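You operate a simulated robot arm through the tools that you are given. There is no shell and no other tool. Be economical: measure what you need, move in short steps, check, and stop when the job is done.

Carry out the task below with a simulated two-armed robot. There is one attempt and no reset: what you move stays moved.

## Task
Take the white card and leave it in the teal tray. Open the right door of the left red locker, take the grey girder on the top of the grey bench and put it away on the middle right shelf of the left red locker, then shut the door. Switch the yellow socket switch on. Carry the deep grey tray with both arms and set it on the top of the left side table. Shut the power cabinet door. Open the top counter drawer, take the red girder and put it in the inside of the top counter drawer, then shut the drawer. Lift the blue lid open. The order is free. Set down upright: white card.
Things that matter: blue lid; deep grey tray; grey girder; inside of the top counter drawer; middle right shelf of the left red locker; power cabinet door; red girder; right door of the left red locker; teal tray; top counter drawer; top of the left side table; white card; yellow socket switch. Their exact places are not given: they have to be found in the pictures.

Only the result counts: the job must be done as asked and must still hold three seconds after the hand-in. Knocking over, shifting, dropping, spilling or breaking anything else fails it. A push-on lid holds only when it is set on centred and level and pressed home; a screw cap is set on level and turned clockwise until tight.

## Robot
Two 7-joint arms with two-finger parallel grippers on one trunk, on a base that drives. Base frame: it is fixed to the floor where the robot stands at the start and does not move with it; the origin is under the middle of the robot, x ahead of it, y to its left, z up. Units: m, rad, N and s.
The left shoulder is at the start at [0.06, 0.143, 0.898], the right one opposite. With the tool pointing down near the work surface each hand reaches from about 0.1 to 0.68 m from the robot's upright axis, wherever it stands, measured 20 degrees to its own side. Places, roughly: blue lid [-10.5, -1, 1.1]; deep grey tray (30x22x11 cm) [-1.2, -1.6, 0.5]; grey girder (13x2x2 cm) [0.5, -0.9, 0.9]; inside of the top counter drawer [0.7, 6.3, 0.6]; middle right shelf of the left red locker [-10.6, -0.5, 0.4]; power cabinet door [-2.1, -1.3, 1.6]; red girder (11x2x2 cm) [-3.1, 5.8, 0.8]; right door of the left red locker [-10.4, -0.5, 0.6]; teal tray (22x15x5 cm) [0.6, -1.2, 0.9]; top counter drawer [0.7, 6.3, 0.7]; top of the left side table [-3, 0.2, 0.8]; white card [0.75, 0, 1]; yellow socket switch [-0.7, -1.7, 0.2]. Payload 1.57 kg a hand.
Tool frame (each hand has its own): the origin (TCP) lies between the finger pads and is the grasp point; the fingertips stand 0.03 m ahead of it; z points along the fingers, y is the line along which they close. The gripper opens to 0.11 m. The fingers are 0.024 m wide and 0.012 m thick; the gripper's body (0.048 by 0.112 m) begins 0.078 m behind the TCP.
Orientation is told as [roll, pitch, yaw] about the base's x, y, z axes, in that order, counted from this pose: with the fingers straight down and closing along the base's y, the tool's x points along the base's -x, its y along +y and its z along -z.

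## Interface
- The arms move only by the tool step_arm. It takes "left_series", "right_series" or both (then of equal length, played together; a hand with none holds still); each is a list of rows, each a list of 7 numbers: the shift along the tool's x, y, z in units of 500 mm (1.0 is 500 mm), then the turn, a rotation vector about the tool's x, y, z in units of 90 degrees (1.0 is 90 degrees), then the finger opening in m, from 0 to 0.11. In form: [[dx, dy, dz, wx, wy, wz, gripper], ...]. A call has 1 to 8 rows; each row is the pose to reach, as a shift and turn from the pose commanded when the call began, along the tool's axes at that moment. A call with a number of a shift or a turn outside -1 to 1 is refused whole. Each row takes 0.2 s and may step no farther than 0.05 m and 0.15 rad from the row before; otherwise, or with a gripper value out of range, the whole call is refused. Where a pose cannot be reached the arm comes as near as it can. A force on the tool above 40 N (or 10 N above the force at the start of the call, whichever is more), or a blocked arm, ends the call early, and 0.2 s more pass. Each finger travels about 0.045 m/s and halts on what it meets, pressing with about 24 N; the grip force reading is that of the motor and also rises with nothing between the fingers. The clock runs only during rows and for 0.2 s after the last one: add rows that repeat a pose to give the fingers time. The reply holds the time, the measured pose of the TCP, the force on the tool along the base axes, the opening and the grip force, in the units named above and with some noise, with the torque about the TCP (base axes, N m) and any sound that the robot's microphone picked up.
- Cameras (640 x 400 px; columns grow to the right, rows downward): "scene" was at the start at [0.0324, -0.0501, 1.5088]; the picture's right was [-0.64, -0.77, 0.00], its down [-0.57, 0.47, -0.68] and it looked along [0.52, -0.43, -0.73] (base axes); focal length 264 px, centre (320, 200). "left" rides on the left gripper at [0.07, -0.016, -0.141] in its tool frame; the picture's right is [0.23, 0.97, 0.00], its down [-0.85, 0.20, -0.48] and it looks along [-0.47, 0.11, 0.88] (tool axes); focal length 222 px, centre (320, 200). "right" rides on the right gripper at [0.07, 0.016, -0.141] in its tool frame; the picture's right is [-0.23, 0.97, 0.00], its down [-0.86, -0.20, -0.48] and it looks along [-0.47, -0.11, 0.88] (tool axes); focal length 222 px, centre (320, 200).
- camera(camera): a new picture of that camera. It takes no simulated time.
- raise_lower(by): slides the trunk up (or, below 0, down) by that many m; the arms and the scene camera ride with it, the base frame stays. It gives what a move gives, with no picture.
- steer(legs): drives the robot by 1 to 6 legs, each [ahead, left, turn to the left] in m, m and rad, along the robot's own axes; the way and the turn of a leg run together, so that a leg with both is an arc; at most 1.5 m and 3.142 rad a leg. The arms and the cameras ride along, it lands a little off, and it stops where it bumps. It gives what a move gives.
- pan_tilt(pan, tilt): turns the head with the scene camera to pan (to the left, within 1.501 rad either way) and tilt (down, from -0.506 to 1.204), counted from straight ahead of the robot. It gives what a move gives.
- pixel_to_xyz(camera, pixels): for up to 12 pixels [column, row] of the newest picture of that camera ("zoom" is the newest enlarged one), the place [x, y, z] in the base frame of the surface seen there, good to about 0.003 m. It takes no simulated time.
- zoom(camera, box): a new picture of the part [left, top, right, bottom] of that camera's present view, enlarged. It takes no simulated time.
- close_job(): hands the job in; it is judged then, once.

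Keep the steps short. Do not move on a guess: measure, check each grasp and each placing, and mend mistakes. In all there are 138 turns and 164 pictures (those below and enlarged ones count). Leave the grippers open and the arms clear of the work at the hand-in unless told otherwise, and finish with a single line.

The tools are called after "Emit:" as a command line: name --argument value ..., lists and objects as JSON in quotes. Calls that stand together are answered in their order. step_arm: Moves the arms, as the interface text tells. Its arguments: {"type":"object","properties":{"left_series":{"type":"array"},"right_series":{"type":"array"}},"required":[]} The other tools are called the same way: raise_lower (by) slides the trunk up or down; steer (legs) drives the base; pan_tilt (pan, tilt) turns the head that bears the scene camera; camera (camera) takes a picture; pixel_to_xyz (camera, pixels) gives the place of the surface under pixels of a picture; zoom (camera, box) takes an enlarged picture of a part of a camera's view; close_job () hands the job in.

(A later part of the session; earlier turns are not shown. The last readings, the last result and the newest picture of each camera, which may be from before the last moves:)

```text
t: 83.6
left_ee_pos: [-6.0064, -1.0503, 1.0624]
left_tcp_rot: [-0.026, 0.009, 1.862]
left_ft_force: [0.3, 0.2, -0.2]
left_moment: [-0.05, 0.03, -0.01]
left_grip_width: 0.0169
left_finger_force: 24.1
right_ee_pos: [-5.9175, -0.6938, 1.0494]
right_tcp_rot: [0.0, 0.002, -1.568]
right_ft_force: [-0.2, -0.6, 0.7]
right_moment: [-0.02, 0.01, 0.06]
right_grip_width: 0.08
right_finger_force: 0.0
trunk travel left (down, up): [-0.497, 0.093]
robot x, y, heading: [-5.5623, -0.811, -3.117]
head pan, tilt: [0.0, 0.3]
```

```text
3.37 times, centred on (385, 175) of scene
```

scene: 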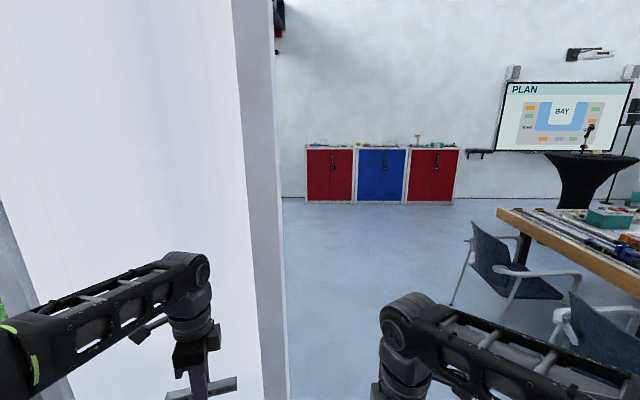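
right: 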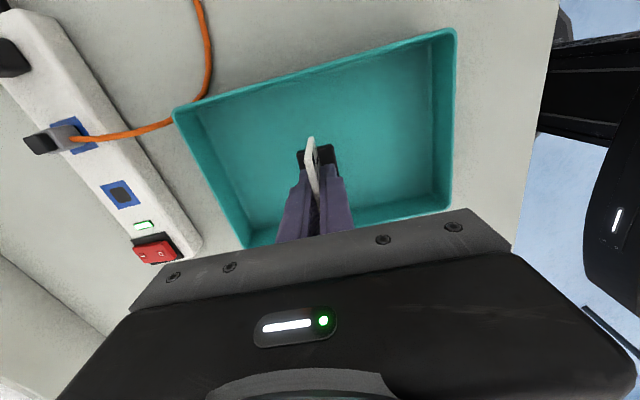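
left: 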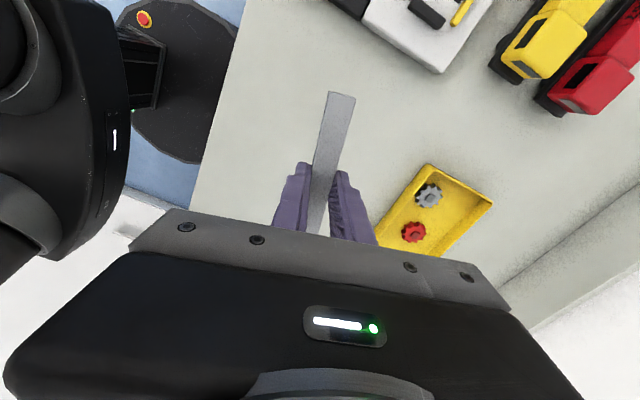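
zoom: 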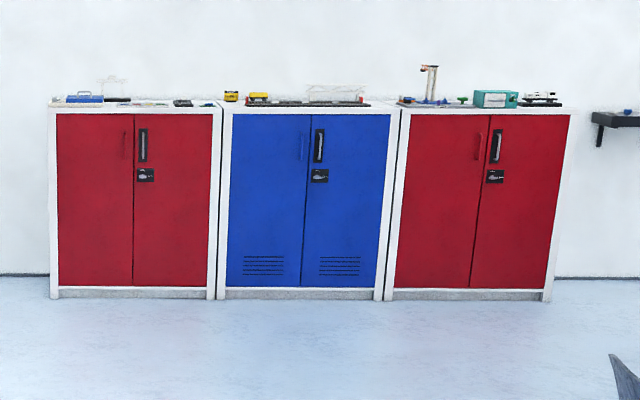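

Gap is clear from y>-0.99. I sidestep right 0.4 m, straighten, and drive to x≈-9.4.

Emit:
steer --legs '[[0, -0.4, -0.025], [1.4, 0, 0], [1.4, 0, 0], [1.0, 0.1, 0]]'

Emit:
pan_tilt --pan 0.15 --tilt 0.6

Emit:
camera --camera "scene"

```text
t: 104.1
left_ee_pos: [-9.823, -0.7801, 1.0626]
left_tcp_rot: [-0.026, 0.007, 1.835]
left_ft_force: [-0.2, -0.7, -0.4]
left_moment: [-0.05, -0.01, -0.01]
left_grip_width: 0.0168
left_finger_force: 23.3
right_ee_pos: [-9.7247, -0.4272, 1.0484]
right_tcp_rot: [-0.002, 0.0, -1.595]
right_ft_force: [0.3, 1.0, -0.5]
right_moment: [0.02, -0.03, 0.03]
right_grip_width: 0.0802
right_finger_force: 0.1
trunk travel left (down, up): [-0.497, 0.093]
robot x, y, heading: [-9.3718, -0.5522, 3.131]
head pan, tilt: [0.0, 0.3]
```

```text
t: 104.9
left_ee_pos: [-9.8229, -0.7803, 1.0618]
left_tcp_rot: [-0.027, 0.007, 1.833]
left_ft_force: [0.3, -0.3, -0.4]
left_moment: [0.01, 0.02, 0.02]
left_grip_width: 0.0169
left_finger_force: 23.7
right_ee_pos: [-9.725, -0.4272, 1.049]
right_tcp_rot: [0.0, 0.0, -1.596]
right_ft_force: [0.8, 0.8, -0.2]
right_moment: [0.0, 0.05, -0.02]
right_grip_width: 0.08
right_finger_force: 0.1
trunk travel left (down, up): [-0.497, 0.093]
robot x, y, heading: [-9.3694, -0.5524, 3.135]
head pan, tilt: [0.15, 0.6]
```

```text
136 pictures are left
```

scene: 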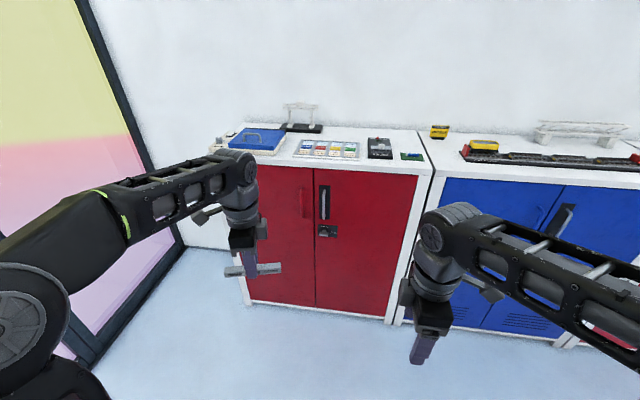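

Emit:
zoom --camera "scene" --box '[200, 100, 440, 250]'

Emit:
pixel_to_xyz --camera "scene" --pixels '[[325, 190], [325, 203], [325, 217], [327, 232], [316, 240], [415, 220], [375, 240], [305, 205], [318, 290], [398, 300]]'

```text
2.67 times, centred on (320, 175) of scene
```

zoom: 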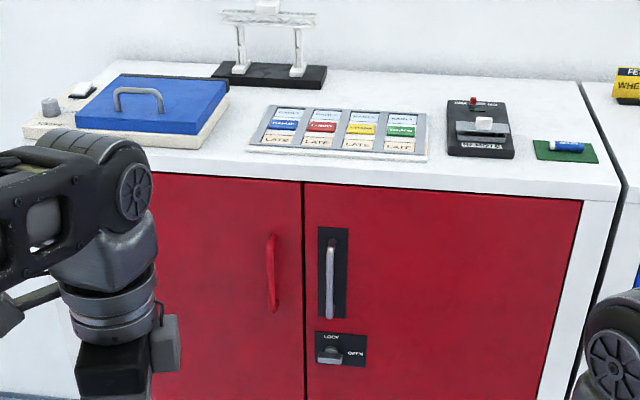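

```text
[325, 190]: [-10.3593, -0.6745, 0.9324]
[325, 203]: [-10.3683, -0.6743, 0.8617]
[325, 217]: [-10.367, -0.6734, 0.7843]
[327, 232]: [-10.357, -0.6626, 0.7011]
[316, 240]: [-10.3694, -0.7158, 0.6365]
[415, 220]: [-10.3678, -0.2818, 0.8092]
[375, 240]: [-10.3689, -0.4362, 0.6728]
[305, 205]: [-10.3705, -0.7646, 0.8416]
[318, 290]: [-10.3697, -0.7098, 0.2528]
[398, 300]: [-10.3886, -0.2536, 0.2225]
```

There is a LOCK/OPEN latch under the handle at (327,232). I zoom on handle and latch.

Emit:
zoom --camera "scene" --box '[301, 180, 353, 244]'

Emit:
pixel_to_xyz --camera "zoom" --pixels '[[285, 70], [285, 120], [285, 180], [285, 220], [285, 300], [290, 322], [300, 330], [320, 320], [330, 335], [270, 330], [305, 60], [305, 200]]'

```text
6.25 times, centred on (327, 212) of scene
```

zoom: 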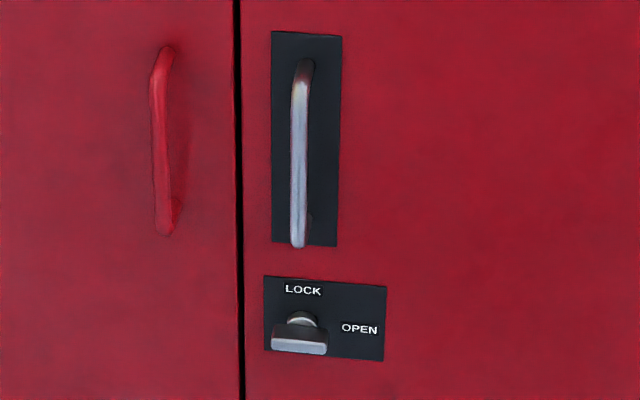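

```text
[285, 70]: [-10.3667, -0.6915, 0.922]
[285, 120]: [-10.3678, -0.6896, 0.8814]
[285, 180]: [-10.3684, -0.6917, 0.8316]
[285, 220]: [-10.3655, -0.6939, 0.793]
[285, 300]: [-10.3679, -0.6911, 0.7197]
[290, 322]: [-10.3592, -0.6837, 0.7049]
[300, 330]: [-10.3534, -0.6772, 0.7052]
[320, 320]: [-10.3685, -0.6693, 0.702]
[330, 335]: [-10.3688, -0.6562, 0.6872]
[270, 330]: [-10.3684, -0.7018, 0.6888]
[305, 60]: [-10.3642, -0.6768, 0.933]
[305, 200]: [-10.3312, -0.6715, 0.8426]
```

Bar handle is vertical at y≈-0.675, x≈-10.33, z 0.80–0.93; the latch bar lies horizontally, toward OPEN. I retract the left hand and turn the right hand to point forward.

Emit:
step_arm --left_series '[[0.02, -0.07, 0, 0, 0, 0, 0], [0.04, -0.14, 0, 0, 0, 0, 0], [0.06, -0.21, 0, 0, 0, 0, 0], [0.08, -0.28, 0, 0, 0, 0, 0], [0.1, -0.35, 0, 0, 0, 0, 0], [0.117, -0.424, 0, 0, 0, 0, 0], [0.117, -0.424, 0, 0, 0, 0, 0], [0.117, -0.424, 0, 0, 0, 0, 0]]' --right_series '[[0, 0, 0, 0.055, -0.055, 0.055, 0.06], [0, 0, 0, 0.11, -0.11, 0.11, 0.06], [0, 0, 0, 0.165, -0.165, 0.165, 0.06], [0, 0, 0, 0.22, -0.22, 0.22, 0.06], [0, 0, 0, 0.275, -0.275, 0.275, 0.06], [0, 0, 0, 0.33, -0.33, 0.33, 0.06], [0, 0, 0, 0.385, -0.385, 0.385, 0.06], [0, 0, 0, 0.44, -0.44, 0.44, 0.06]]'

Emit:
step_arm --right_series '[[0, 0, 0, 0.055, -0.055, 0.055, 0.06], [0, 0, 0, 0.11, -0.11, 0.11, 0.06], [0, 0, 0, 0.165, -0.165, 0.165, 0.06], [0, 0, 0, 0.22, -0.22, 0.22, 0.06], [0, 0, 0, 0.275, -0.275, 0.275, 0.06], [0, 0, 0, 0.33, -0.33, 0.33, 0.06]]'

Emit:
steer --legs '[[0.37, 0.32, 0.006]]'

Emit:
camera --camera "scene"

```text
t: 106.7
left_ee_pos: [-9.6151, -0.7741, 1.053]
left_tcp_rot: [-0.026, 0.009, 1.834]
left_ft_force: [0.3, -1.0, 0.3]
left_moment: [0.01, 0.03, -0.01]
left_grip_width: 0.0172
left_finger_force: 24.0
left hand out of reach, approached as far as the arm can: row 6, 7, 8
right_ee_pos: [-9.7727, -0.4237, 1.1071]
right_tcp_rot: [-0.511, -0.848, -2.111]
right_ft_force: [-0.4, -0.1, 0.7]
right_moment: [-0.02, 0.02, -0.01]
right_grip_width: 0.06
right_finger_force: 0.0
right hand out of reach, approached as far as the arm can: row 6, 7, 8
trunk travel left (down, up): [-0.497, 0.093]
robot x, y, heading: [-9.368, -0.5487, 3.135]
head pan, tilt: [0.15, 0.6]
```

```text
t: 108.1
left_ee_pos: [-9.6147, -0.7749, 1.053]
left_tcp_rot: [-0.026, 0.009, 1.834]
left_ft_force: [-1.4, 0.3, 0.6]
left_moment: [0.0, -0.02, -0.05]
left_grip_width: 0.0169
left_finger_force: 24.7
right_ee_pos: [-9.846, -0.4946, 1.1569]
right_tcp_rot: [1.024, -1.483, 2.112]
right_ft_force: [-0.2, -0.2, 0.0]
right_moment: [0.0, 0.04, -0.02]
right_grip_width: 0.0597
right_finger_force: 0.1
right hand out of reach, approached as far as the arm can: row 1, 2, 3, 4, 5, 6
trunk travel left (down, up): [-0.497, 0.093]
robot x, y, heading: [-9.3691, -0.5544, 3.138]
head pan, tilt: [0.15, 0.6]
```

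```text
t: 110.9
left_ee_pos: [-9.977, -1.092, 1.0532]
left_tcp_rot: [-0.025, 0.008, 1.842]
left_ft_force: [-0.4, -0.7, -0.5]
left_moment: [0.01, -0.03, -0.02]
left_grip_width: 0.0172
left_finger_force: 24.2
right_ee_pos: [-10.2119, -0.8169, 1.1555]
right_tcp_rot: [0.938, -1.485, 2.21]
right_ft_force: [0.2, 0.0, -0.1]
right_moment: [0.02, -0.01, 0.02]
right_grip_width: 0.0601
right_finger_force: 0.0
trunk travel left (down, up): [-0.497, 0.093]
robot x, y, heading: [-9.738, -0.8646, -3.141]
head pan, tilt: [0.15, 0.6]
```

```text
133 pictures are left
```

scene: 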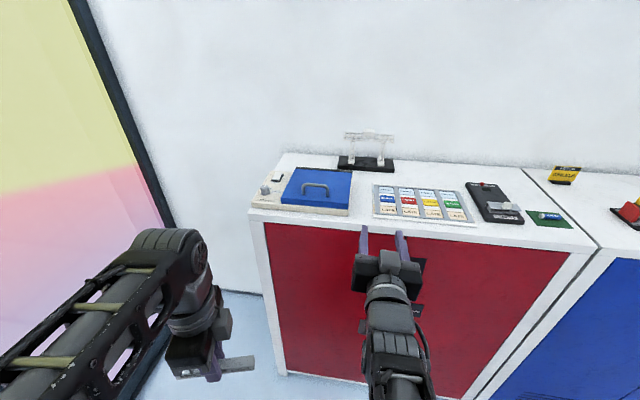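

The right hand points forward. I lower the trunk 0.29 m so the hand is at handle height, then move it sideways to y≈-0.673.

Emit:
raise_lower --by -0.29

Emit:
step_arm --right_series '[[0, -0.08, 0, 0, 0, 0, 0.07], [0, -0.16, 0, 0, 0, 0, 0.07], [0, -0.24, 0, 0, 0, 0, 0.07], [0, -0.288, 0, 0, 0, 0, 0.07]]'

Emit:
camera --camera "right"

Emit:
camera --camera "scene"

```text
t: 113.9
left_ee_pos: [-9.9779, -1.0917, 0.7619]
left_tcp_rot: [-0.026, 0.008, 1.843]
left_ft_force: [-0.3, 0.7, -0.8]
left_moment: [0.0, -0.01, 0.0]
left_grip_width: 0.0169
left_finger_force: 23.5
right_ee_pos: [-10.2206, -0.7971, 0.8483]
right_tcp_rot: [0.871, -1.403, 2.246]
right_ft_force: [1.0, 0.5, -0.1]
right_moment: [-0.05, 0.03, 0.02]
right_grip_width: 0.0597
right_finger_force: 0.1
trunk travel left (down, up): [-0.207, 0.383]
robot x, y, heading: [-9.7341, -0.8708, -3.141]
head pan, tilt: [0.15, 0.6]
```

```text
t: 114.9
left_ee_pos: [-9.9776, -1.0916, 0.7625]
left_tcp_rot: [-0.027, 0.008, 1.843]
left_ft_force: [-0.4, -0.2, 0.0]
left_moment: [-0.02, -0.01, 0.01]
left_grip_width: 0.017
left_finger_force: 23.6
right_ee_pos: [-10.2532, -0.6745, 0.8846]
right_tcp_rot: [0.947, -1.485, 2.204]
right_ft_force: [0.5, 0.0, 0.2]
right_moment: [0.0, -0.03, 0.05]
right_grip_width: 0.0699
right_finger_force: 0.1
right hand out of reach, approached as far as the arm can: row 1, 2, 3, 4
trunk travel left (down, up): [-0.207, 0.383]
robot x, y, heading: [-9.7349, -0.8667, -3.145]
head pan, tilt: [0.15, 0.6]
```

```text
132 pictures are left
```

right: 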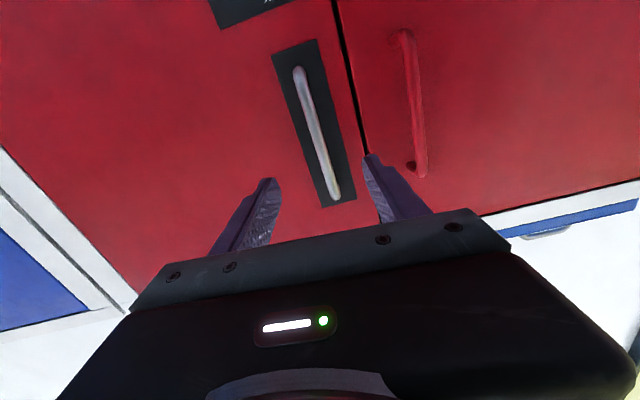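

```text
131 pictures are left
```

scene: 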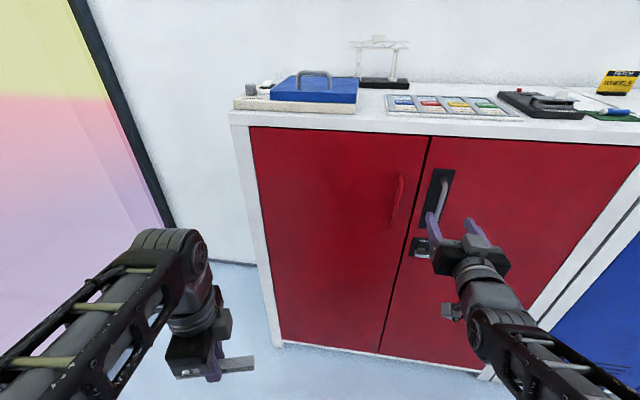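

The handle lies between the fingers. I measure the bar in the right picture.

Emit:
pixel_to_xyz --camera "right" --pixels '[[300, 80], [312, 120], [322, 150], [330, 180], [334, 195]]'

```text
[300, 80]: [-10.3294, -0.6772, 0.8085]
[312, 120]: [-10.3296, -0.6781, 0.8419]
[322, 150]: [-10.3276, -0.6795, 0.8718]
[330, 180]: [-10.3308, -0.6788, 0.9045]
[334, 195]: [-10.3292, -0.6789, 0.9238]
```

Bar at (-10.335,-0.678). I advance 75 mm and close on it.

Emit:
step_arm --right_series '[[0, 0.007, 0.05, 0, 0, 0, 0.07], [0, 0.007, 0.1, 0, 0, 0, 0.07], [0, 0.007, 0.15, 0, 0, 0, 0.07], [0, 0.007, 0.15, 0, 0, 0, 0.0], [0, 0.007, 0.15, 0, 0, 0, 0.0], [0, 0.007, 0.15, 0, 0, 0, 0.0], [0, 0.007, 0.15, 0, 0, 0, 0.0]]'

Emit:
camera --camera "right"

```text
t: 116.5
left_ee_pos: [-9.9792, -1.0932, 0.7629]
left_tcp_rot: [-0.026, 0.009, 1.844]
left_ft_force: [0.2, -0.2, -1.0]
left_moment: [0.0, 0.02, -0.01]
left_grip_width: 0.0169
left_finger_force: 24.1
right_ee_pos: [-10.3291, -0.6792, 0.8825]
right_tcp_rot: [0.931, -1.487, 2.22]
right_ft_force: [0.4, -6.5, -1.1]
right_moment: [0.35, 0.09, 0.07]
right_grip_width: 0.0134
right_finger_force: 18.9
trunk travel left (down, up): [-0.207, 0.383]
robot x, y, heading: [-9.7353, -0.8681, -3.14]
head pan, tilt: [0.15, 0.6]
```

```text
130 pictures are left
```

right: 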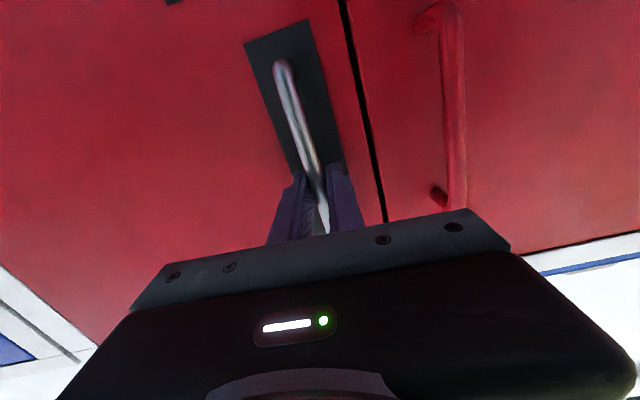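

Handle held. I pull gently with the arm 3 cm to learn whether the latch is open.

Emit:
step_arm --right_series '[[0, 0, -0.02, 0, 0, 0, 0.0], [0, 0, -0.04, 0, 0, 0, 0.0], [0, 0, -0.06, 0, 0, 0, 0.0]]'

```text
t: 117.3
left_ee_pos: [-9.978, -1.0915, 0.7618]
left_tcp_rot: [-0.027, 0.008, 1.844]
left_ft_force: [-0.3, -0.4, -0.6]
left_moment: [0.0, 0.03, 0.03]
left_grip_width: 0.0168
left_finger_force: 24.2
right_ee_pos: [-10.2999, -0.6743, 0.8815]
right_tcp_rot: [0.925, -1.483, 2.22]
right_ft_force: [-0.2, 0.9, -2.2]
right_moment: [0.72, -0.06, -0.08]
right_grip_width: 0.0133
right_finger_force: 29.8
trunk travel left (down, up): [-0.207, 0.383]
robot x, y, heading: [-9.7315, -0.8681, -3.139]
head pan, tilt: [0.15, 0.6]
```

It moves freely. I swing it further by driving a small arc about the hinge.

Emit:
steer --legs '[[-0.089, -0.096, 0.15], [-0.089, -0.096, 0.15]]'

Emit:
camera --camera "scene"

```text
t: 119.4
left_ee_pos: [-9.755, -0.9354, 0.7627]
left_tcp_rot: [-0.026, 0.011, 2.145]
left_ft_force: [0.3, -0.3, -0.2]
left_moment: [-0.01, 0.01, 0.03]
left_grip_width: 0.017
left_finger_force: 23.6
right_ee_pos: [-10.1854, -0.6325, 0.881]
right_tcp_rot: [0.953, -1.485, 2.493]
right_ft_force: [-10.4, 18.5, -5.6]
right_moment: [0.71, 0.23, -0.16]
right_grip_width: 0.0132
right_finger_force: 29.8
trunk travel left (down, up): [-0.207, 0.383]
robot x, y, heading: [-9.587, -0.6533, -2.837]
head pan, tilt: [0.15, 0.6]
```

```text
129 pictures are left
```

scene: 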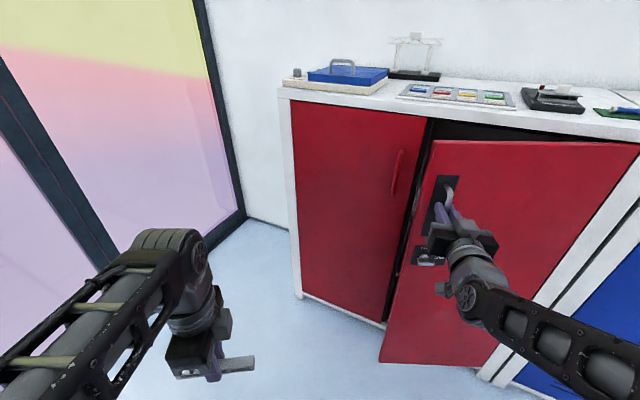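

Door is about 0.4 rad open. I continue the arc in four legs, correcting slightly toward the hinge.

Emit:
steer --legs '[[-0.119, -0.137, 0.2], [-0.119, -0.127, 0.2], [-0.119, -0.129, 0.2], [-0.119, -0.129, 0.2], [-0.119, -0.129, 0.2]]'

Emit:
camera --camera "scene"

```text
t: 123.9
left_ee_pos: [-9.4826, -0.3676, 0.7623]
left_tcp_rot: [-0.027, 0.009, 2.843]
left_ft_force: [0.6, 0.1, -0.8]
left_moment: [0.01, -0.03, -0.02]
left_grip_width: 0.0169
left_finger_force: 24.5
right_ee_pos: [-10.0152, -0.4096, 0.8813]
right_tcp_rot: [0.948, -1.484, -3.102]
right_ft_force: [-3.8, 0.3, -1.5]
right_moment: [0.45, 0.69, -0.1]
right_grip_width: 0.0131
right_finger_force: 30.0
trunk travel left (down, up): [-0.207, 0.383]
robot x, y, heading: [-9.5378, -0.041, -2.14]
head pan, tilt: [0.15, 0.6]
stopped in leg 4: the force on the tool passed its limit at 41 N (the readings are from after the stop); the commanded pose is now the measured one
```

```text
128 pictures are left
```

scene: 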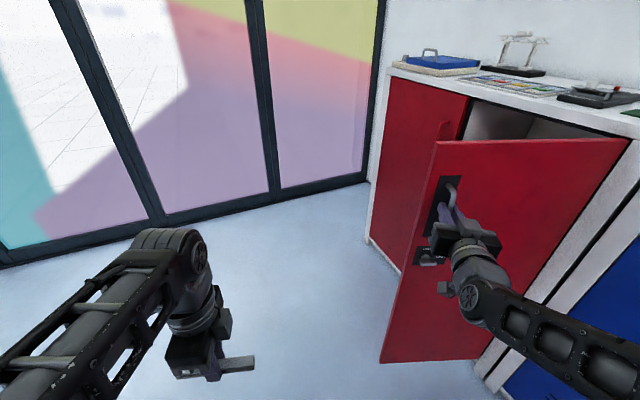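

About 64° open; force is small after the stop. I continue 0.4 rad more.

Emit:
steer --legs '[[-0.086, -0.097, 0.15], [-0.086, -0.097, 0.15], [-0.086, -0.097, 0.15]]'

Emit:
camera --camera "scene"

```text
t: 125.4
left_ee_pos: [-9.4791, -0.2318, 0.7621]
left_tcp_rot: [-0.024, 0.009, 3.001]
left_ft_force: [0.3, -0.2, 0.1]
left_moment: [-0.04, 0.0, -0.01]
left_grip_width: 0.0171
left_finger_force: 23.5
right_ee_pos: [-10.0041, -0.3522, 0.8817]
right_tcp_rot: [0.984, -1.481, -2.996]
right_ft_force: [-2.5, 1.3, -3.5]
right_moment: [0.14, 0.85, -0.05]
right_grip_width: 0.0134
right_finger_force: 30.3
trunk travel left (down, up): [-0.207, 0.383]
robot x, y, heading: [-9.5844, 0.0813, -1.981]
head pan, tilt: [0.15, 0.6]
stopped in leg 2: the force on the tool passed its limit at 45 N (the readings are from after the stop); the commanded pose is now the measured one
```

```text
127 pictures are left
```

scene: 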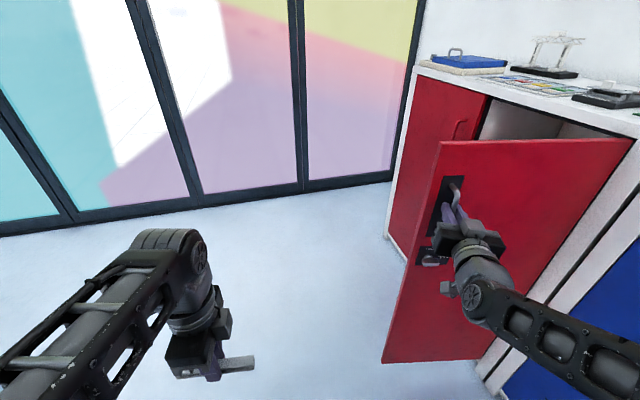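

The door is ~73° open. I release the handle, back off and take a look inside.

Emit:
step_arm --right_series '[[0, 0, 0, 0, 0, 0, 0.03], [0, 0, 0, 0, 0, 0, 0.06], [0, 0, 0, 0, 0, 0, 0.06], [0, 0, 0, 0, 0, 0, 0.06]]'

Emit:
steer --legs '[[-0.25, 0, 0], [0, 0, -1.16], [0, 0.6, 0]]'

Emit:
pan_tilt --pan 0 --tilt 0.6

Emit:
camera --camera "scene"

```text
t: 126.4
left_ee_pos: [-9.478, -0.2307, 0.7617]
left_tcp_rot: [-0.024, 0.011, 2.999]
left_ft_force: [-1.0, -1.6, -0.3]
left_moment: [0.01, -0.01, -0.01]
left_grip_width: 0.0168
left_finger_force: 23.6
right_ee_pos: [-10.0041, -0.3536, 0.8818]
right_tcp_rot: [1.001, -1.48, -3.015]
right_ft_force: [0.3, -0.2, -0.2]
right_moment: [-0.02, 0.0, -0.02]
right_grip_width: 0.0603
right_finger_force: 0.0
trunk travel left (down, up): [-0.207, 0.383]
robot x, y, heading: [-9.586, 0.084, -1.984]
head pan, tilt: [0.15, 0.6]
```

```text
t: 134.2
left_ee_pos: [-9.7423, -0.5085, 0.7632]
left_tcp_rot: [-0.026, 0.01, 1.82]
left_ft_force: [-0.6, 0.2, -0.8]
left_moment: [0.01, -0.02, 0.01]
left_grip_width: 0.0167
left_finger_force: 24.3
right_ee_pos: [-10.0547, -0.0688, 0.8837]
right_tcp_rot: [0.999, -1.482, 2.091]
right_ft_force: [0.3, -0.1, 0.4]
right_moment: [0.01, -0.02, 0.01]
right_grip_width: 0.0602
right_finger_force: 0.0
trunk travel left (down, up): [-0.207, 0.383]
robot x, y, heading: [-9.4961, -0.2876, 3.121]
head pan, tilt: [0.15, 0.6]
```

```text
t: 134.9
left_ee_pos: [-9.7424, -0.5081, 0.7635]
left_tcp_rot: [-0.025, 0.008, 1.82]
left_ft_force: [0.9, -0.1, 0.3]
left_moment: [0.02, 0.0, 0.03]
left_grip_width: 0.0169
left_finger_force: 24.5
right_ee_pos: [-10.0541, -0.0706, 0.8829]
right_tcp_rot: [1.003, -1.48, 2.091]
right_ft_force: [-0.1, 0.3, 0.1]
right_moment: [0.0, -0.01, 0.0]
right_grip_width: 0.0602
right_finger_force: 0.0
trunk travel left (down, up): [-0.207, 0.383]
robot x, y, heading: [-9.4927, -0.2896, 3.118]
head pan, tilt: [0.0, 0.6]
```

```text
126 pictures are left
```

scene: 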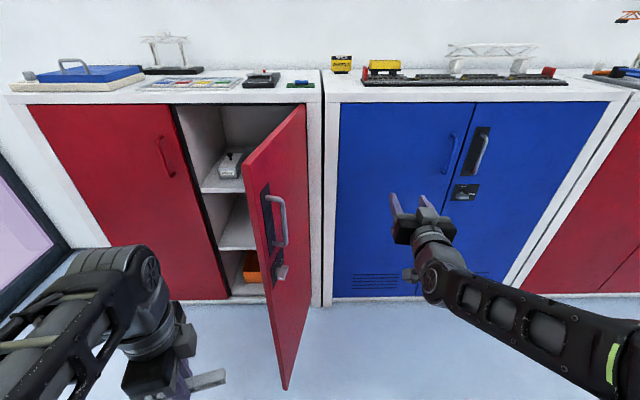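

I see three compartments; the middle shelf is at (235,240). I measure it, the shelf above and the door edge.

Emit:
pixel_to_xyz --camera "scene" --pixels '[[235, 240], [222, 247], [245, 248], [238, 228], [225, 190], [243, 191], [220, 160], [232, 292], [215, 215], [287, 380], [262, 190], [277, 215]]'

Emit:
zoom --camera "scene" --box '[150, 90, 330, 310]'

```text
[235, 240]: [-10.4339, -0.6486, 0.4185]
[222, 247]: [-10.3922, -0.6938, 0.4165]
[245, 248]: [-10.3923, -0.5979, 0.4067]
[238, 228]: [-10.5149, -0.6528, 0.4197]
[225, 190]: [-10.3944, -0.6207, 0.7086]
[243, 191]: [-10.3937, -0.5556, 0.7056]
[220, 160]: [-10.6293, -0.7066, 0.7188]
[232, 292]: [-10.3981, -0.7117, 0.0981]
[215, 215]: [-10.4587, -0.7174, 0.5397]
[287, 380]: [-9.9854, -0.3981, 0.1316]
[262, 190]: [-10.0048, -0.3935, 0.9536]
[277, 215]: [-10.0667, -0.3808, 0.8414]
```

```text
1.82 times, centred on (240, 200) of scene
```

zoom: 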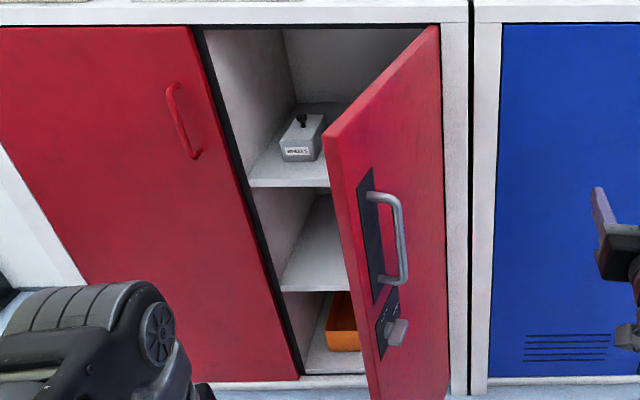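

Middle shelf: z=0.419, x from -10.39, y from -0.715. The door needs to be wider; I bring the right hand to its inner side and push it by driving to the right.

Emit:
steer --legs '[[-0.25, 0, 0.02], [0, 0.5, 0], [0.29, 0, 0], [0, -0.4, 0]]'

Emit:
camera --camera "scene"

```text
t: 142.8
left_ee_pos: [-9.7726, -0.6508, 0.7624]
left_tcp_rot: [-0.025, 0.007, 1.846]
left_ft_force: [0.1, 1.2, -1.0]
left_moment: [-0.03, -0.05, -0.01]
left_grip_width: 0.0169
left_finger_force: 24.3
right_ee_pos: [-10.0944, -0.2398, 0.8809]
right_tcp_rot: [0.821, -1.489, 2.337]
right_ft_force: [7.8, -16.0, 1.0]
right_moment: [0.14, 0.07, 0.26]
right_grip_width: 0.0457
right_finger_force: 0.0
trunk travel left (down, up): [-0.207, 0.383]
robot x, y, heading: [-9.5322, -0.4233, -3.135]
head pan, tilt: [0.0, 0.6]
stopped in leg 4: the force on the tool passed its limit at 46 N (the readings are from after the stop); the commanded pose is now the measured one
```

```text
124 pictures are left
```

scene: 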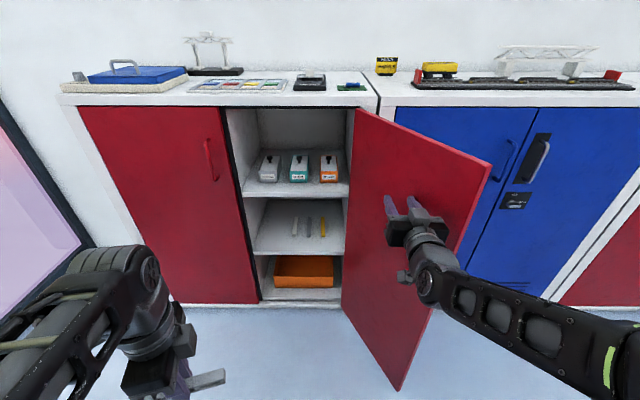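

The door is fully open. Three girder-like pieces already lie on the middle shelf; I zoom and measure them.

Emit:
zoom --camera "scene" --box '[225, 180, 355, 270]'

Emit:
pixel_to_xyz --camera "zoom" --pixels '[[330, 220], [342, 275], [405, 210], [410, 270], [480, 205], [482, 270], [240, 250], [200, 320], [540, 300], [250, 120], [555, 130]]'

Emit:
pixel_to_xyz --camera "scene" --pixels '[[490, 165], [398, 388], [420, 250]]'

```text
4.44 times, centred on (290, 225) of scene
```

zoom: 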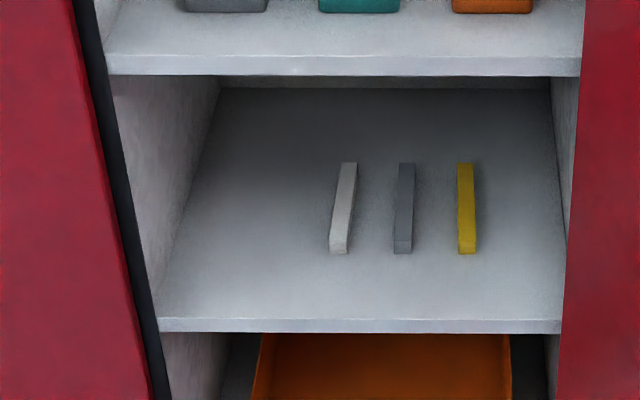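

```text
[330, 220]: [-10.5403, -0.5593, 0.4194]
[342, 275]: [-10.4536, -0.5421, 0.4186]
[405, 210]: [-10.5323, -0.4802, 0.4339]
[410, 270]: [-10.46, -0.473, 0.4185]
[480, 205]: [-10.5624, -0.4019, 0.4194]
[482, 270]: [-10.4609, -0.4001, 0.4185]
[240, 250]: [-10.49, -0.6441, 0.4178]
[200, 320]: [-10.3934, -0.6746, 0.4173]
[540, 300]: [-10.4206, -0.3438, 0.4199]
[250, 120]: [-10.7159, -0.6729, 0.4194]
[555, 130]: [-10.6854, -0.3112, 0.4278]
```

```text
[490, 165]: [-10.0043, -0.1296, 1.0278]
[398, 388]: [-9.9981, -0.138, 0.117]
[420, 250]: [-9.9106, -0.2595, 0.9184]
```

Existing pieces occupy y≥-0.565; the left front part of the shelf is free. I back up 0.15 m, fold the right hand down and close in, and align the left hand (girder across, fingers tilted 55° down).

Emit:
steer --legs '[[-0.15, 0.03, 0]]'

Emit:
step_arm --left_series '[[0, 0, 0, 0, 0, 0.085, 0], [0, 0, 0, 0, 0, 0.171, 0], [0, 0, 0, 0, 0, 0.171, 0], [0, 0, 0, 0, 0, 0.171, 0], [0, 0, 0, 0, 0, 0.171, 0], [0, 0, 0, 0, 0, 0.171, 0], [0, 0, 0, 0, 0, 0.171, 0], [0, 0, 0, 0, 0, 0.171, 0]]' --right_series '[[0, 0, -0.05, 0, 0.09, 0, 0.06], [0, 0, -0.1, 0, 0.18, 0, 0.06], [0, 0, -0.15, 0, 0.27, 0, 0.06], [0, 0, -0.2, 0, 0.36, 0, 0.06], [0, 0, -0.25, 0, 0.45, 0, 0.06], [0, 0, -0.3, 0, 0.54, 0, 0.06], [0, 0, -0.35, 0, 0.63, 0, 0.06], [0, 0, -0.4, 0, 0.72, 0, 0.06]]'

Emit:
step_arm --left_series '[[0, 0, 0, -0.08, 0, 0, 0], [0, 0, 0, -0.16, 0, 0, 0], [0, 0, 0, -0.24, 0, 0, 0], [0, 0, 0, -0.32, 0, 0, 0], [0, 0, 0, -0.39, 0, 0, 0]]' --right_series '[[0, 0, 0, 0, 0.09, 0, 0.06], [0, 0, 0, 0, 0.18, 0, 0.06], [0, 0, 0, 0, 0.22, 0, 0.06], [0, 0, 0, 0, 0.22, 0, 0.06], [0, 0, 0, 0, 0.22, 0, 0.06]]'

Emit:
raise_lower --by -0.19

Emit:
camera --camera "scene"

```text
t: 144.2
left_ee_pos: [-9.6212, -0.6792, 0.7615]
left_tcp_rot: [-0.025, 0.011, 1.847]
left_ft_force: [-0.8, -0.2, 0.3]
left_moment: [0.01, 0.03, 0.01]
left_grip_width: 0.0166
left_finger_force: 24.1
right_ee_pos: [-9.9431, -0.2637, 0.88]
right_tcp_rot: [0.856, -1.486, 2.297]
right_ft_force: [0.5, -1.1, 0.5]
right_moment: [-0.02, 0.0, 0.02]
right_grip_width: 0.0598
right_finger_force: 0.0
trunk travel left (down, up): [-0.207, 0.383]
robot x, y, heading: [-9.3762, -0.4529, -3.136]
head pan, tilt: [0.0, 0.6]
```

```text
t: 146.0
left_ee_pos: [-9.6223, -0.6772, 0.7634]
left_tcp_rot: [-0.025, 0.001, 1.578]
left_ft_force: [-0.7, 0.6, -0.9]
left_moment: [0.0, 0.0, 0.01]
left_grip_width: 0.0168
left_finger_force: 24.0
right_ee_pos: [-9.7436, -0.2599, 0.8924]
right_tcp_rot: [0.07, -0.382, 3.121]
right_ft_force: [0.1, 0.1, 0.7]
right_moment: [-0.02, 0.02, 0.0]
right_grip_width: 0.0602
right_finger_force: 0.1
trunk travel left (down, up): [-0.207, 0.383]
robot x, y, heading: [-9.3766, -0.454, -3.135]
head pan, tilt: [0.0, 0.6]
```

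```text
t: 147.2
left_ee_pos: [-9.6339, -0.6823, 0.8028]
left_tcp_rot: [0.586, 0.002, 1.58]
left_ft_force: [-1.0, 1.0, -0.7]
left_moment: [-0.01, -0.02, 0.01]
left_grip_width: 0.0169
left_finger_force: 24.0
left hand out of reach, approached as far as the arm can: row 4, 5
right_ee_pos: [-9.7788, -0.2854, 0.8229]
right_tcp_rot: [0.075, -0.052, 3.138]
right_ft_force: [-0.8, 0.2, -0.6]
right_moment: [0.02, -0.01, 0.01]
right_grip_width: 0.0602
right_finger_force: 0.1
right hand out of reach, approached as far as the arm can: row 2, 3, 4, 5
trunk travel left (down, up): [-0.207, 0.383]
robot x, y, heading: [-9.3795, -0.4527, -3.133]
head pan, tilt: [0.0, 0.6]
```

```text
t: 149.2
left_ee_pos: [-9.6338, -0.6819, 0.6128]
left_tcp_rot: [0.583, 0.001, 1.579]
left_ft_force: [-0.3, 0.1, -0.6]
left_moment: [0.03, 0.0, 0.0]
left_grip_width: 0.0168
left_finger_force: 24.2
right_ee_pos: [-9.7786, -0.2865, 0.6356]
right_tcp_rot: [0.075, -0.053, 3.141]
right_ft_force: [0.8, -0.6, 0.3]
right_moment: [-0.03, 0.03, 0.0]
right_grip_width: 0.0599
right_finger_force: 0.1
trunk travel left (down, up): [-0.017, 0.573]
robot x, y, heading: [-9.3799, -0.4562, -3.139]
head pan, tilt: [0.0, 0.6]
```

```text
122 pictures are left
```

scene: 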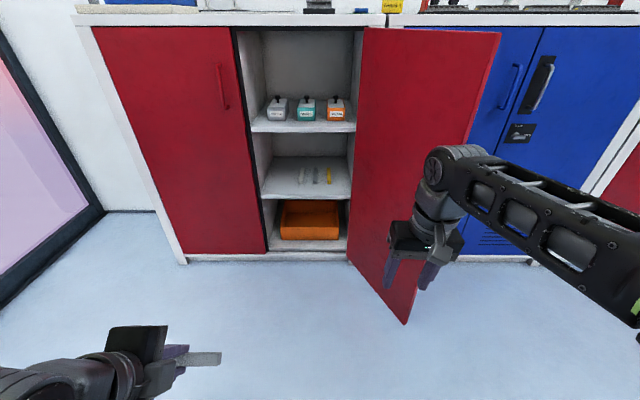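

Left fingers tilt 57° down with girder across. I drive 0.33 m forward, then bring the hand to just before the opening at the middle shelf's height.

Emit:
steer --legs '[[0.33, 0, 0]]'

Emit:
step_arm --left_series '[[-0.014, 0.059, 0.0635, 0, 0, 0, 0], [-0.028, 0.1175, 0.127, 0, 0, 0, 0], [-0.043, 0.176, 0.19, 0, 0, 0, 0], [-0.057, 0.235, 0.254, 0, 0, 0, 0], [-0.071, 0.294, 0.3175, 0, 0, 0, 0], [-0.086, 0.3525, 0.381, 0, 0, 0, 0], [-0.1, 0.411, 0.4445, 0, 0, 0, 0], [-0.114, 0.47, 0.508, 0, 0, 0, 0]]'

Emit:
camera --camera "scene"

Emit:
camera --camera "left"

```text
t: 151.4
left_ee_pos: [-9.9603, -0.6849, 0.6119]
left_tcp_rot: [0.585, 0.002, 1.582]
left_ft_force: [0.4, 0.6, 0.2]
left_moment: [0.02, 0.0, 0.01]
left_grip_width: 0.017
left_finger_force: 24.1
right_ee_pos: [-10.1071, -0.2885, 0.6335]
right_tcp_rot: [0.076, -0.053, -3.139]
right_ft_force: [-0.9, 0.0, 0.6]
right_moment: [0.01, 0.03, 0.0]
right_grip_width: 0.0597
right_finger_force: 0.0
trunk travel left (down, up): [-0.017, 0.573]
robot x, y, heading: [-9.7077, -0.455, -3.135]
head pan, tilt: [0.0, 0.6]
```

```text
t: 153.2
left_ee_pos: [-10.2954, -0.6297, 0.53]
left_tcp_rot: [0.585, 0.002, 1.582]
left_ft_force: [0.5, -0.2, -0.3]
left_moment: [-0.01, 0.02, 0.01]
left_grip_width: 0.017
left_finger_force: 24.0
right_ee_pos: [-10.1077, -0.2893, 0.6353]
right_tcp_rot: [0.077, -0.054, -3.139]
right_ft_force: [1.4, 0.7, 0.8]
right_moment: [0.02, 0.06, -0.01]
right_grip_width: 0.0598
right_finger_force: 0.0
trunk travel left (down, up): [-0.017, 0.573]
robot x, y, heading: [-9.7049, -0.454, -3.135]
head pan, tilt: [0.0, 0.6]
```

```text
121 pictures are left
```

scene: 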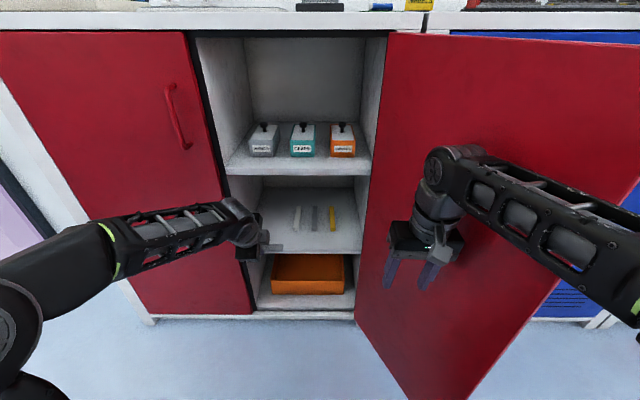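

```text
120 pictures are left
```

left: 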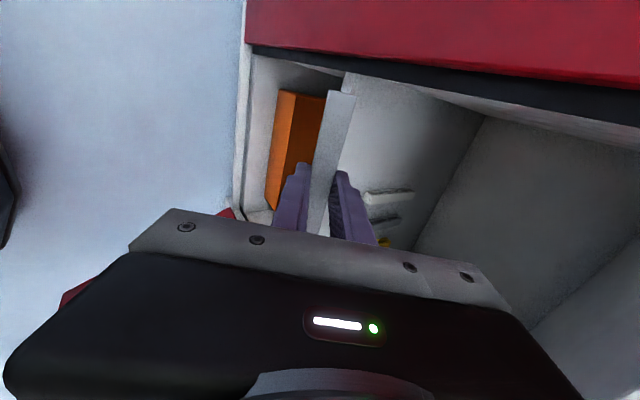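

I measure the girder's near end and the shelf edge, before going in.

Emit:
pixel_to_xyz --camera "left" --pixels '[[340, 95], [322, 225], [345, 97], [400, 195], [345, 180], [360, 75]]'

Emit:
pixel_to_xyz --camera "scene" --pixels '[[281, 248], [272, 247], [262, 248], [262, 254], [297, 230], [315, 230], [250, 215], [362, 250]]'

```text
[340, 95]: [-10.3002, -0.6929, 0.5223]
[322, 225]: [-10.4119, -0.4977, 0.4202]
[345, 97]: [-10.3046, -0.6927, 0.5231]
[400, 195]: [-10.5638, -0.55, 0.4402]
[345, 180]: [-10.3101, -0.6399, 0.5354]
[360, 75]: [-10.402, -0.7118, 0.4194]
```

```text
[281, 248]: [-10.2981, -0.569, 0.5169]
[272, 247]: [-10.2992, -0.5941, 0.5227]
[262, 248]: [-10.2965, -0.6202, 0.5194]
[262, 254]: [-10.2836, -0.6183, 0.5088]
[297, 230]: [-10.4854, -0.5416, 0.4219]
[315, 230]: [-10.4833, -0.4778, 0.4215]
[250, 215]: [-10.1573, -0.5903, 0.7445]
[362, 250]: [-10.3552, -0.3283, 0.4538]
```

Girder spans y −0.693..−0.565. I shift 15 mm right, go in 125 mm, then lower toward the shelf.

Emit:
step_arm --left_series '[[-0.03, 0, 0, 0, 0, 0, 0], [-0.03, 0.06, 0.064, 0, 0, 0, 0], [-0.03, 0.12, 0.126, 0, 0, 0, 0], [-0.03, 0.1758, 0.1876, 0, 0, 0, 0], [-0.03, 0.165, 0.204, 0, 0, 0, 0], [-0.03, 0.154, 0.221, 0, 0, 0, 0], [-0.03, 0.143, 0.238, 0, 0, 0, 0]]'

Emit:
camera --camera "left"

Emit:
zoom --camera "scene" --box '[200, 160, 400, 300]'

```text
t: 154.8
left_ee_pos: [-10.4234, -0.6176, 0.4723]
left_tcp_rot: [0.587, 0.001, 1.582]
left_ft_force: [-0.3, 0.7, -0.3]
left_moment: [-0.02, -0.01, 0.01]
left_grip_width: 0.0169
left_finger_force: 23.9
right_ee_pos: [-10.108, -0.2902, 0.6338]
right_tcp_rot: [0.078, -0.052, -3.14]
right_ft_force: [-0.5, 0.4, -0.2]
right_moment: [-0.01, -0.03, 0.04]
right_grip_width: 0.0601
right_finger_force: 0.0
trunk travel left (down, up): [-0.017, 0.573]
robot x, y, heading: [-9.705, -0.4543, -3.136]
head pan, tilt: [0.0, 0.6]
```

```text
119 pictures are left
```

left: 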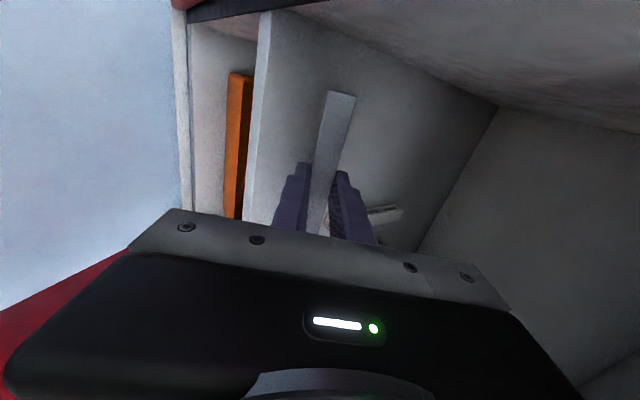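

```text
2.86 times, centred on (300, 230) of scene
```

zoom: 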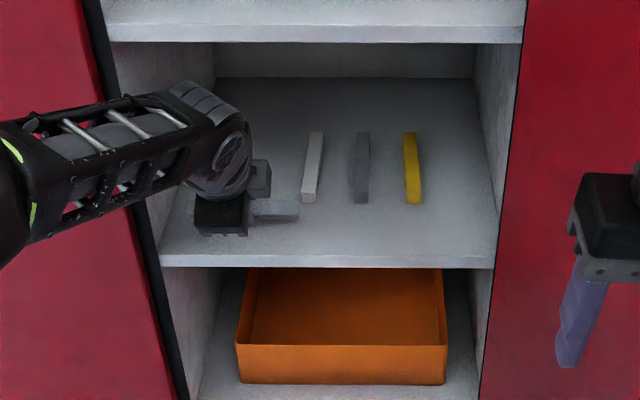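

I lower 14 mm more and then a few mm until contact shows.

Emit:
step_arm --left_series '[[0, -0.0055, 0.0083, 0, 0, 0, 0], [0, -0.011, 0.0167, 0, 0, 0, 0], [0, -0.0157, 0.0239, 0, 0, 0, 0], [0, -0.0168, 0.0256, 0, 0, 0, 0], [0, -0.0179, 0.0273, 0, 0, 0, 0], [0, -0.019, 0.029, 0, 0, 0, 0]]'

```text
t: 156.2
left_ee_pos: [-10.4249, -0.6174, 0.4565]
left_tcp_rot: [0.589, 0.002, 1.581]
left_ft_force: [3.7, -1.1, 12.4]
left_moment: [0.02, -0.15, -0.01]
left_grip_width: 0.0168
left_finger_force: 24.4
right_ee_pos: [-10.1072, -0.2888, 0.6348]
right_tcp_rot: [0.076, -0.05, -3.139]
right_ft_force: [1.1, -0.2, 0.5]
right_moment: [-0.01, -0.03, 0.0]
right_grip_width: 0.06
right_finger_force: 0.1
trunk travel left (down, up): [-0.017, 0.573]
robot x, y, heading: [-9.7069, -0.4575, -3.135]
head pan, tilt: [0.0, 0.6]
```

Contact. I lift 5 mm, open to 0.03 so the girder settles, then retreat along the fingers.

Emit:
step_arm --left_series '[[0, 0.0055, -0.0083, 0, 0, 0, 0.0], [0, 0.0055, -0.0083, 0, 0, 0, 0.022], [0, 0.0055, -0.0083, 0, 0, 0, 0.03], [0, 0.0055, -0.0083, 0, 0, 0, 0.03], [0, 0.0055, -0.03, 0, 0, 0, 0.035], [0, 0.0055, -0.06, 0, 0, 0, 0.04], [0, 0.0055, -0.1, 0, 0, 0, 0.05]]'

Emit:
camera --camera "left"

```text
t: 157.8
left_ee_pos: [-10.3963, -0.6184, 0.4978]
left_tcp_rot: [0.585, 0.002, 1.581]
left_ft_force: [-0.6, -0.3, 0.2]
left_moment: [0.02, 0.01, 0.03]
left_grip_width: 0.0504
left_finger_force: 0.0
right_ee_pos: [-10.1073, -0.289, 0.6336]
right_tcp_rot: [0.077, -0.052, -3.141]
right_ft_force: [0.1, 0.4, 0.2]
right_moment: [-0.02, -0.02, -0.01]
right_grip_width: 0.0597
right_finger_force: 0.1
trunk travel left (down, up): [-0.017, 0.573]
robot x, y, heading: [-9.7089, -0.4562, -3.133]
head pan, tilt: [0.0, 0.6]
```

```text
117 pictures are left
```

left: 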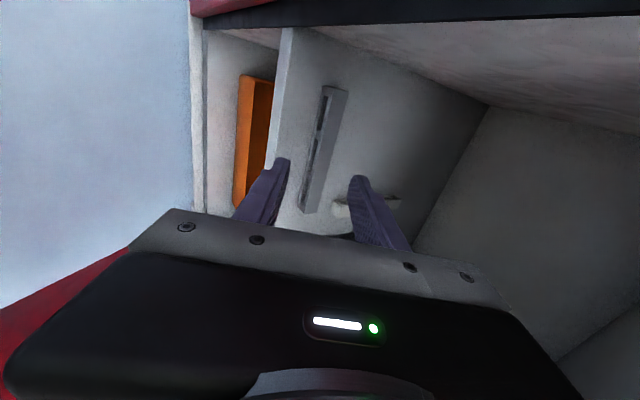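

The girder lies on the shelf. I withdraw the left hand straight back, then drive back and look.

Emit:
step_arm --left_series '[[0, -0.06, -0.054, 0, 0, 0, 0.05], [0, -0.12, -0.108, 0, 0, 0, 0.05], [0, -0.18, -0.162, 0, 0, 0, 0.05], [0, -0.24, -0.216, 0, 0, 0, 0.05], [0, -0.3, -0.27, 0, 0, 0, 0.05]]'

Emit:
steer --legs '[[-0.4, 0, 0]]'

Emit:
camera --camera "scene"

Emit:
pixel_to_xyz --camera "scene" --pixels '[[500, 30], [405, 325]]'

```text
t: 159.0
left_ee_pos: [-10.1955, -0.616, 0.5256]
left_tcp_rot: [0.585, 0.001, 1.582]
left_ft_force: [-0.3, -0.7, 0.4]
left_moment: [-0.02, 0.01, 0.04]
left_grip_width: 0.0503
left_finger_force: 0.0
right_ee_pos: [-10.1072, -0.2898, 0.6332]
right_tcp_rot: [0.077, -0.051, -3.14]
right_ft_force: [-0.1, 0.2, -0.4]
right_moment: [-0.05, -0.01, -0.01]
right_grip_width: 0.06
right_finger_force: 0.1
trunk travel left (down, up): [-0.017, 0.573]
robot x, y, heading: [-9.7072, -0.4532, -3.132]
head pan, tilt: [0.0, 0.6]
```

```text
t: 161.5
left_ee_pos: [-9.7963, -0.6128, 0.5262]
left_tcp_rot: [0.583, 0.002, 1.58]
left_ft_force: [-1.0, -0.7, 0.5]
left_moment: [0.0, -0.02, -0.03]
left_grip_width: 0.0502
left_finger_force: 0.1
right_ee_pos: [-9.7074, -0.2867, 0.6341]
right_tcp_rot: [0.077, -0.052, -3.138]
right_ft_force: [-0.1, -0.8, 0.2]
right_moment: [-0.01, -0.02, -0.01]
right_grip_width: 0.0599
right_finger_force: 0.0
trunk travel left (down, up): [-0.017, 0.573]
robot x, y, heading: [-9.3059, -0.4529, -3.129]
head pan, tilt: [0.0, 0.6]
```

```text
116 pictures are left
```

scene: 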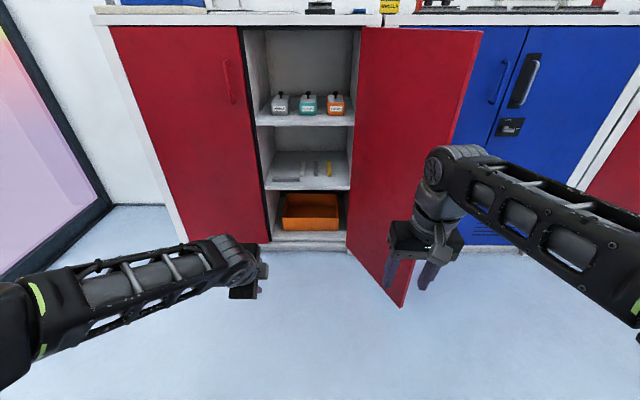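

```text
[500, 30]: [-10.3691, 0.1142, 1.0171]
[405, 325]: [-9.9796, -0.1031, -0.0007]
```

Girder is on the middle shelf. I retract the left hand, close the right fingers, go round to the door's outer side and push it by driving left.

Emit:
step_arm --left_series '[[0, -0.07, -0.044, 0, 0, 0, 0.05], [0, -0.14, -0.088, 0, 0, 0, 0.05], [0, -0.21, -0.132, 0, 0, 0, 0.05], [0, -0.28, -0.176, 0, 0, 0, 0.05], [0, -0.34, -0.22, 0, 0, 0, 0.05], [0, -0.4, -0.264, 0, 0, 0, 0.05]]' --right_series '[[0, 0, 0, 0, 0, 0, 0.0], [0, 0, 0, 0, 0, 0, 0.0], [0, 0, 0, 0, 0, 0, 0.0], [0, 0, 0, 0, 0, 0, 0.0], [0, 0, 0, 0, 0, 0, 0.0], [0, 0, 0, 0, 0, 0, 0.0]]'

Emit:
steer --legs '[[0, -0.47, -0.012], [0.33, 0, 0], [0, 0.58, 0]]'

Emit:
camera --camera "scene"

```text
t: 162.9
left_ee_pos: [-9.5862, -0.59, 0.5958]
left_tcp_rot: [0.583, 0.003, 1.582]
left_ft_force: [-0.3, -0.2, -0.5]
left_moment: [-0.04, -0.02, -0.01]
left_grip_width: 0.0501
left_finger_force: 0.1
left hand out of reach, approached as far as the arm can: row 3, 4, 5, 6
right_ee_pos: [-9.7071, -0.2867, 0.6334]
right_tcp_rot: [0.077, -0.051, -3.137]
right_ft_force: [-0.8, -0.1, -0.3]
right_moment: [-0.03, -0.05, -0.02]
right_grip_width: 0.0003
right_finger_force: 21.1
trunk travel left (down, up): [-0.017, 0.573]
robot x, y, heading: [-9.3048, -0.4515, -3.132]
head pan, tilt: [0.0, 0.6]
```

```text
t: 170.4
left_ee_pos: [-9.9271, -0.6913, 0.5973]
left_tcp_rot: [0.585, 0.0, 1.557]
left_ft_force: [-0.3, -0.1, 0.3]
left_moment: [-0.02, 0.01, 0.03]
left_grip_width: 0.0503
left_finger_force: 0.0
right_ee_pos: [-10.0408, -0.3857, 0.634]
right_tcp_rot: [0.076, -0.052, 3.122]
right_ft_force: [-1.2, -0.2, 0.1]
right_moment: [0.01, -0.01, -0.01]
right_grip_width: 0.0
right_finger_force: 21.9
trunk travel left (down, up): [-0.017, 0.573]
robot x, y, heading: [-9.6458, -0.5652, 3.129]
head pan, tilt: [0.0, 0.6]
```

```text
115 pictures are left
```

scene: 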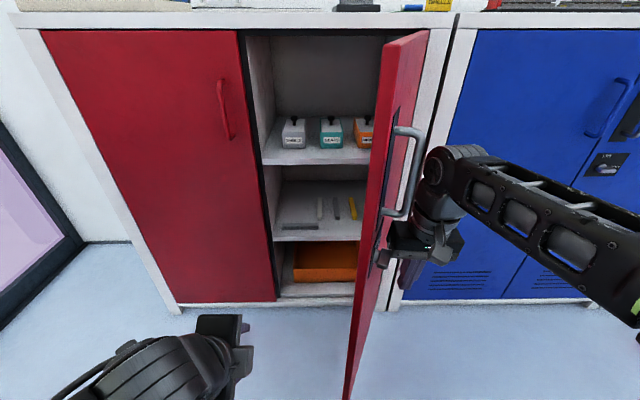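

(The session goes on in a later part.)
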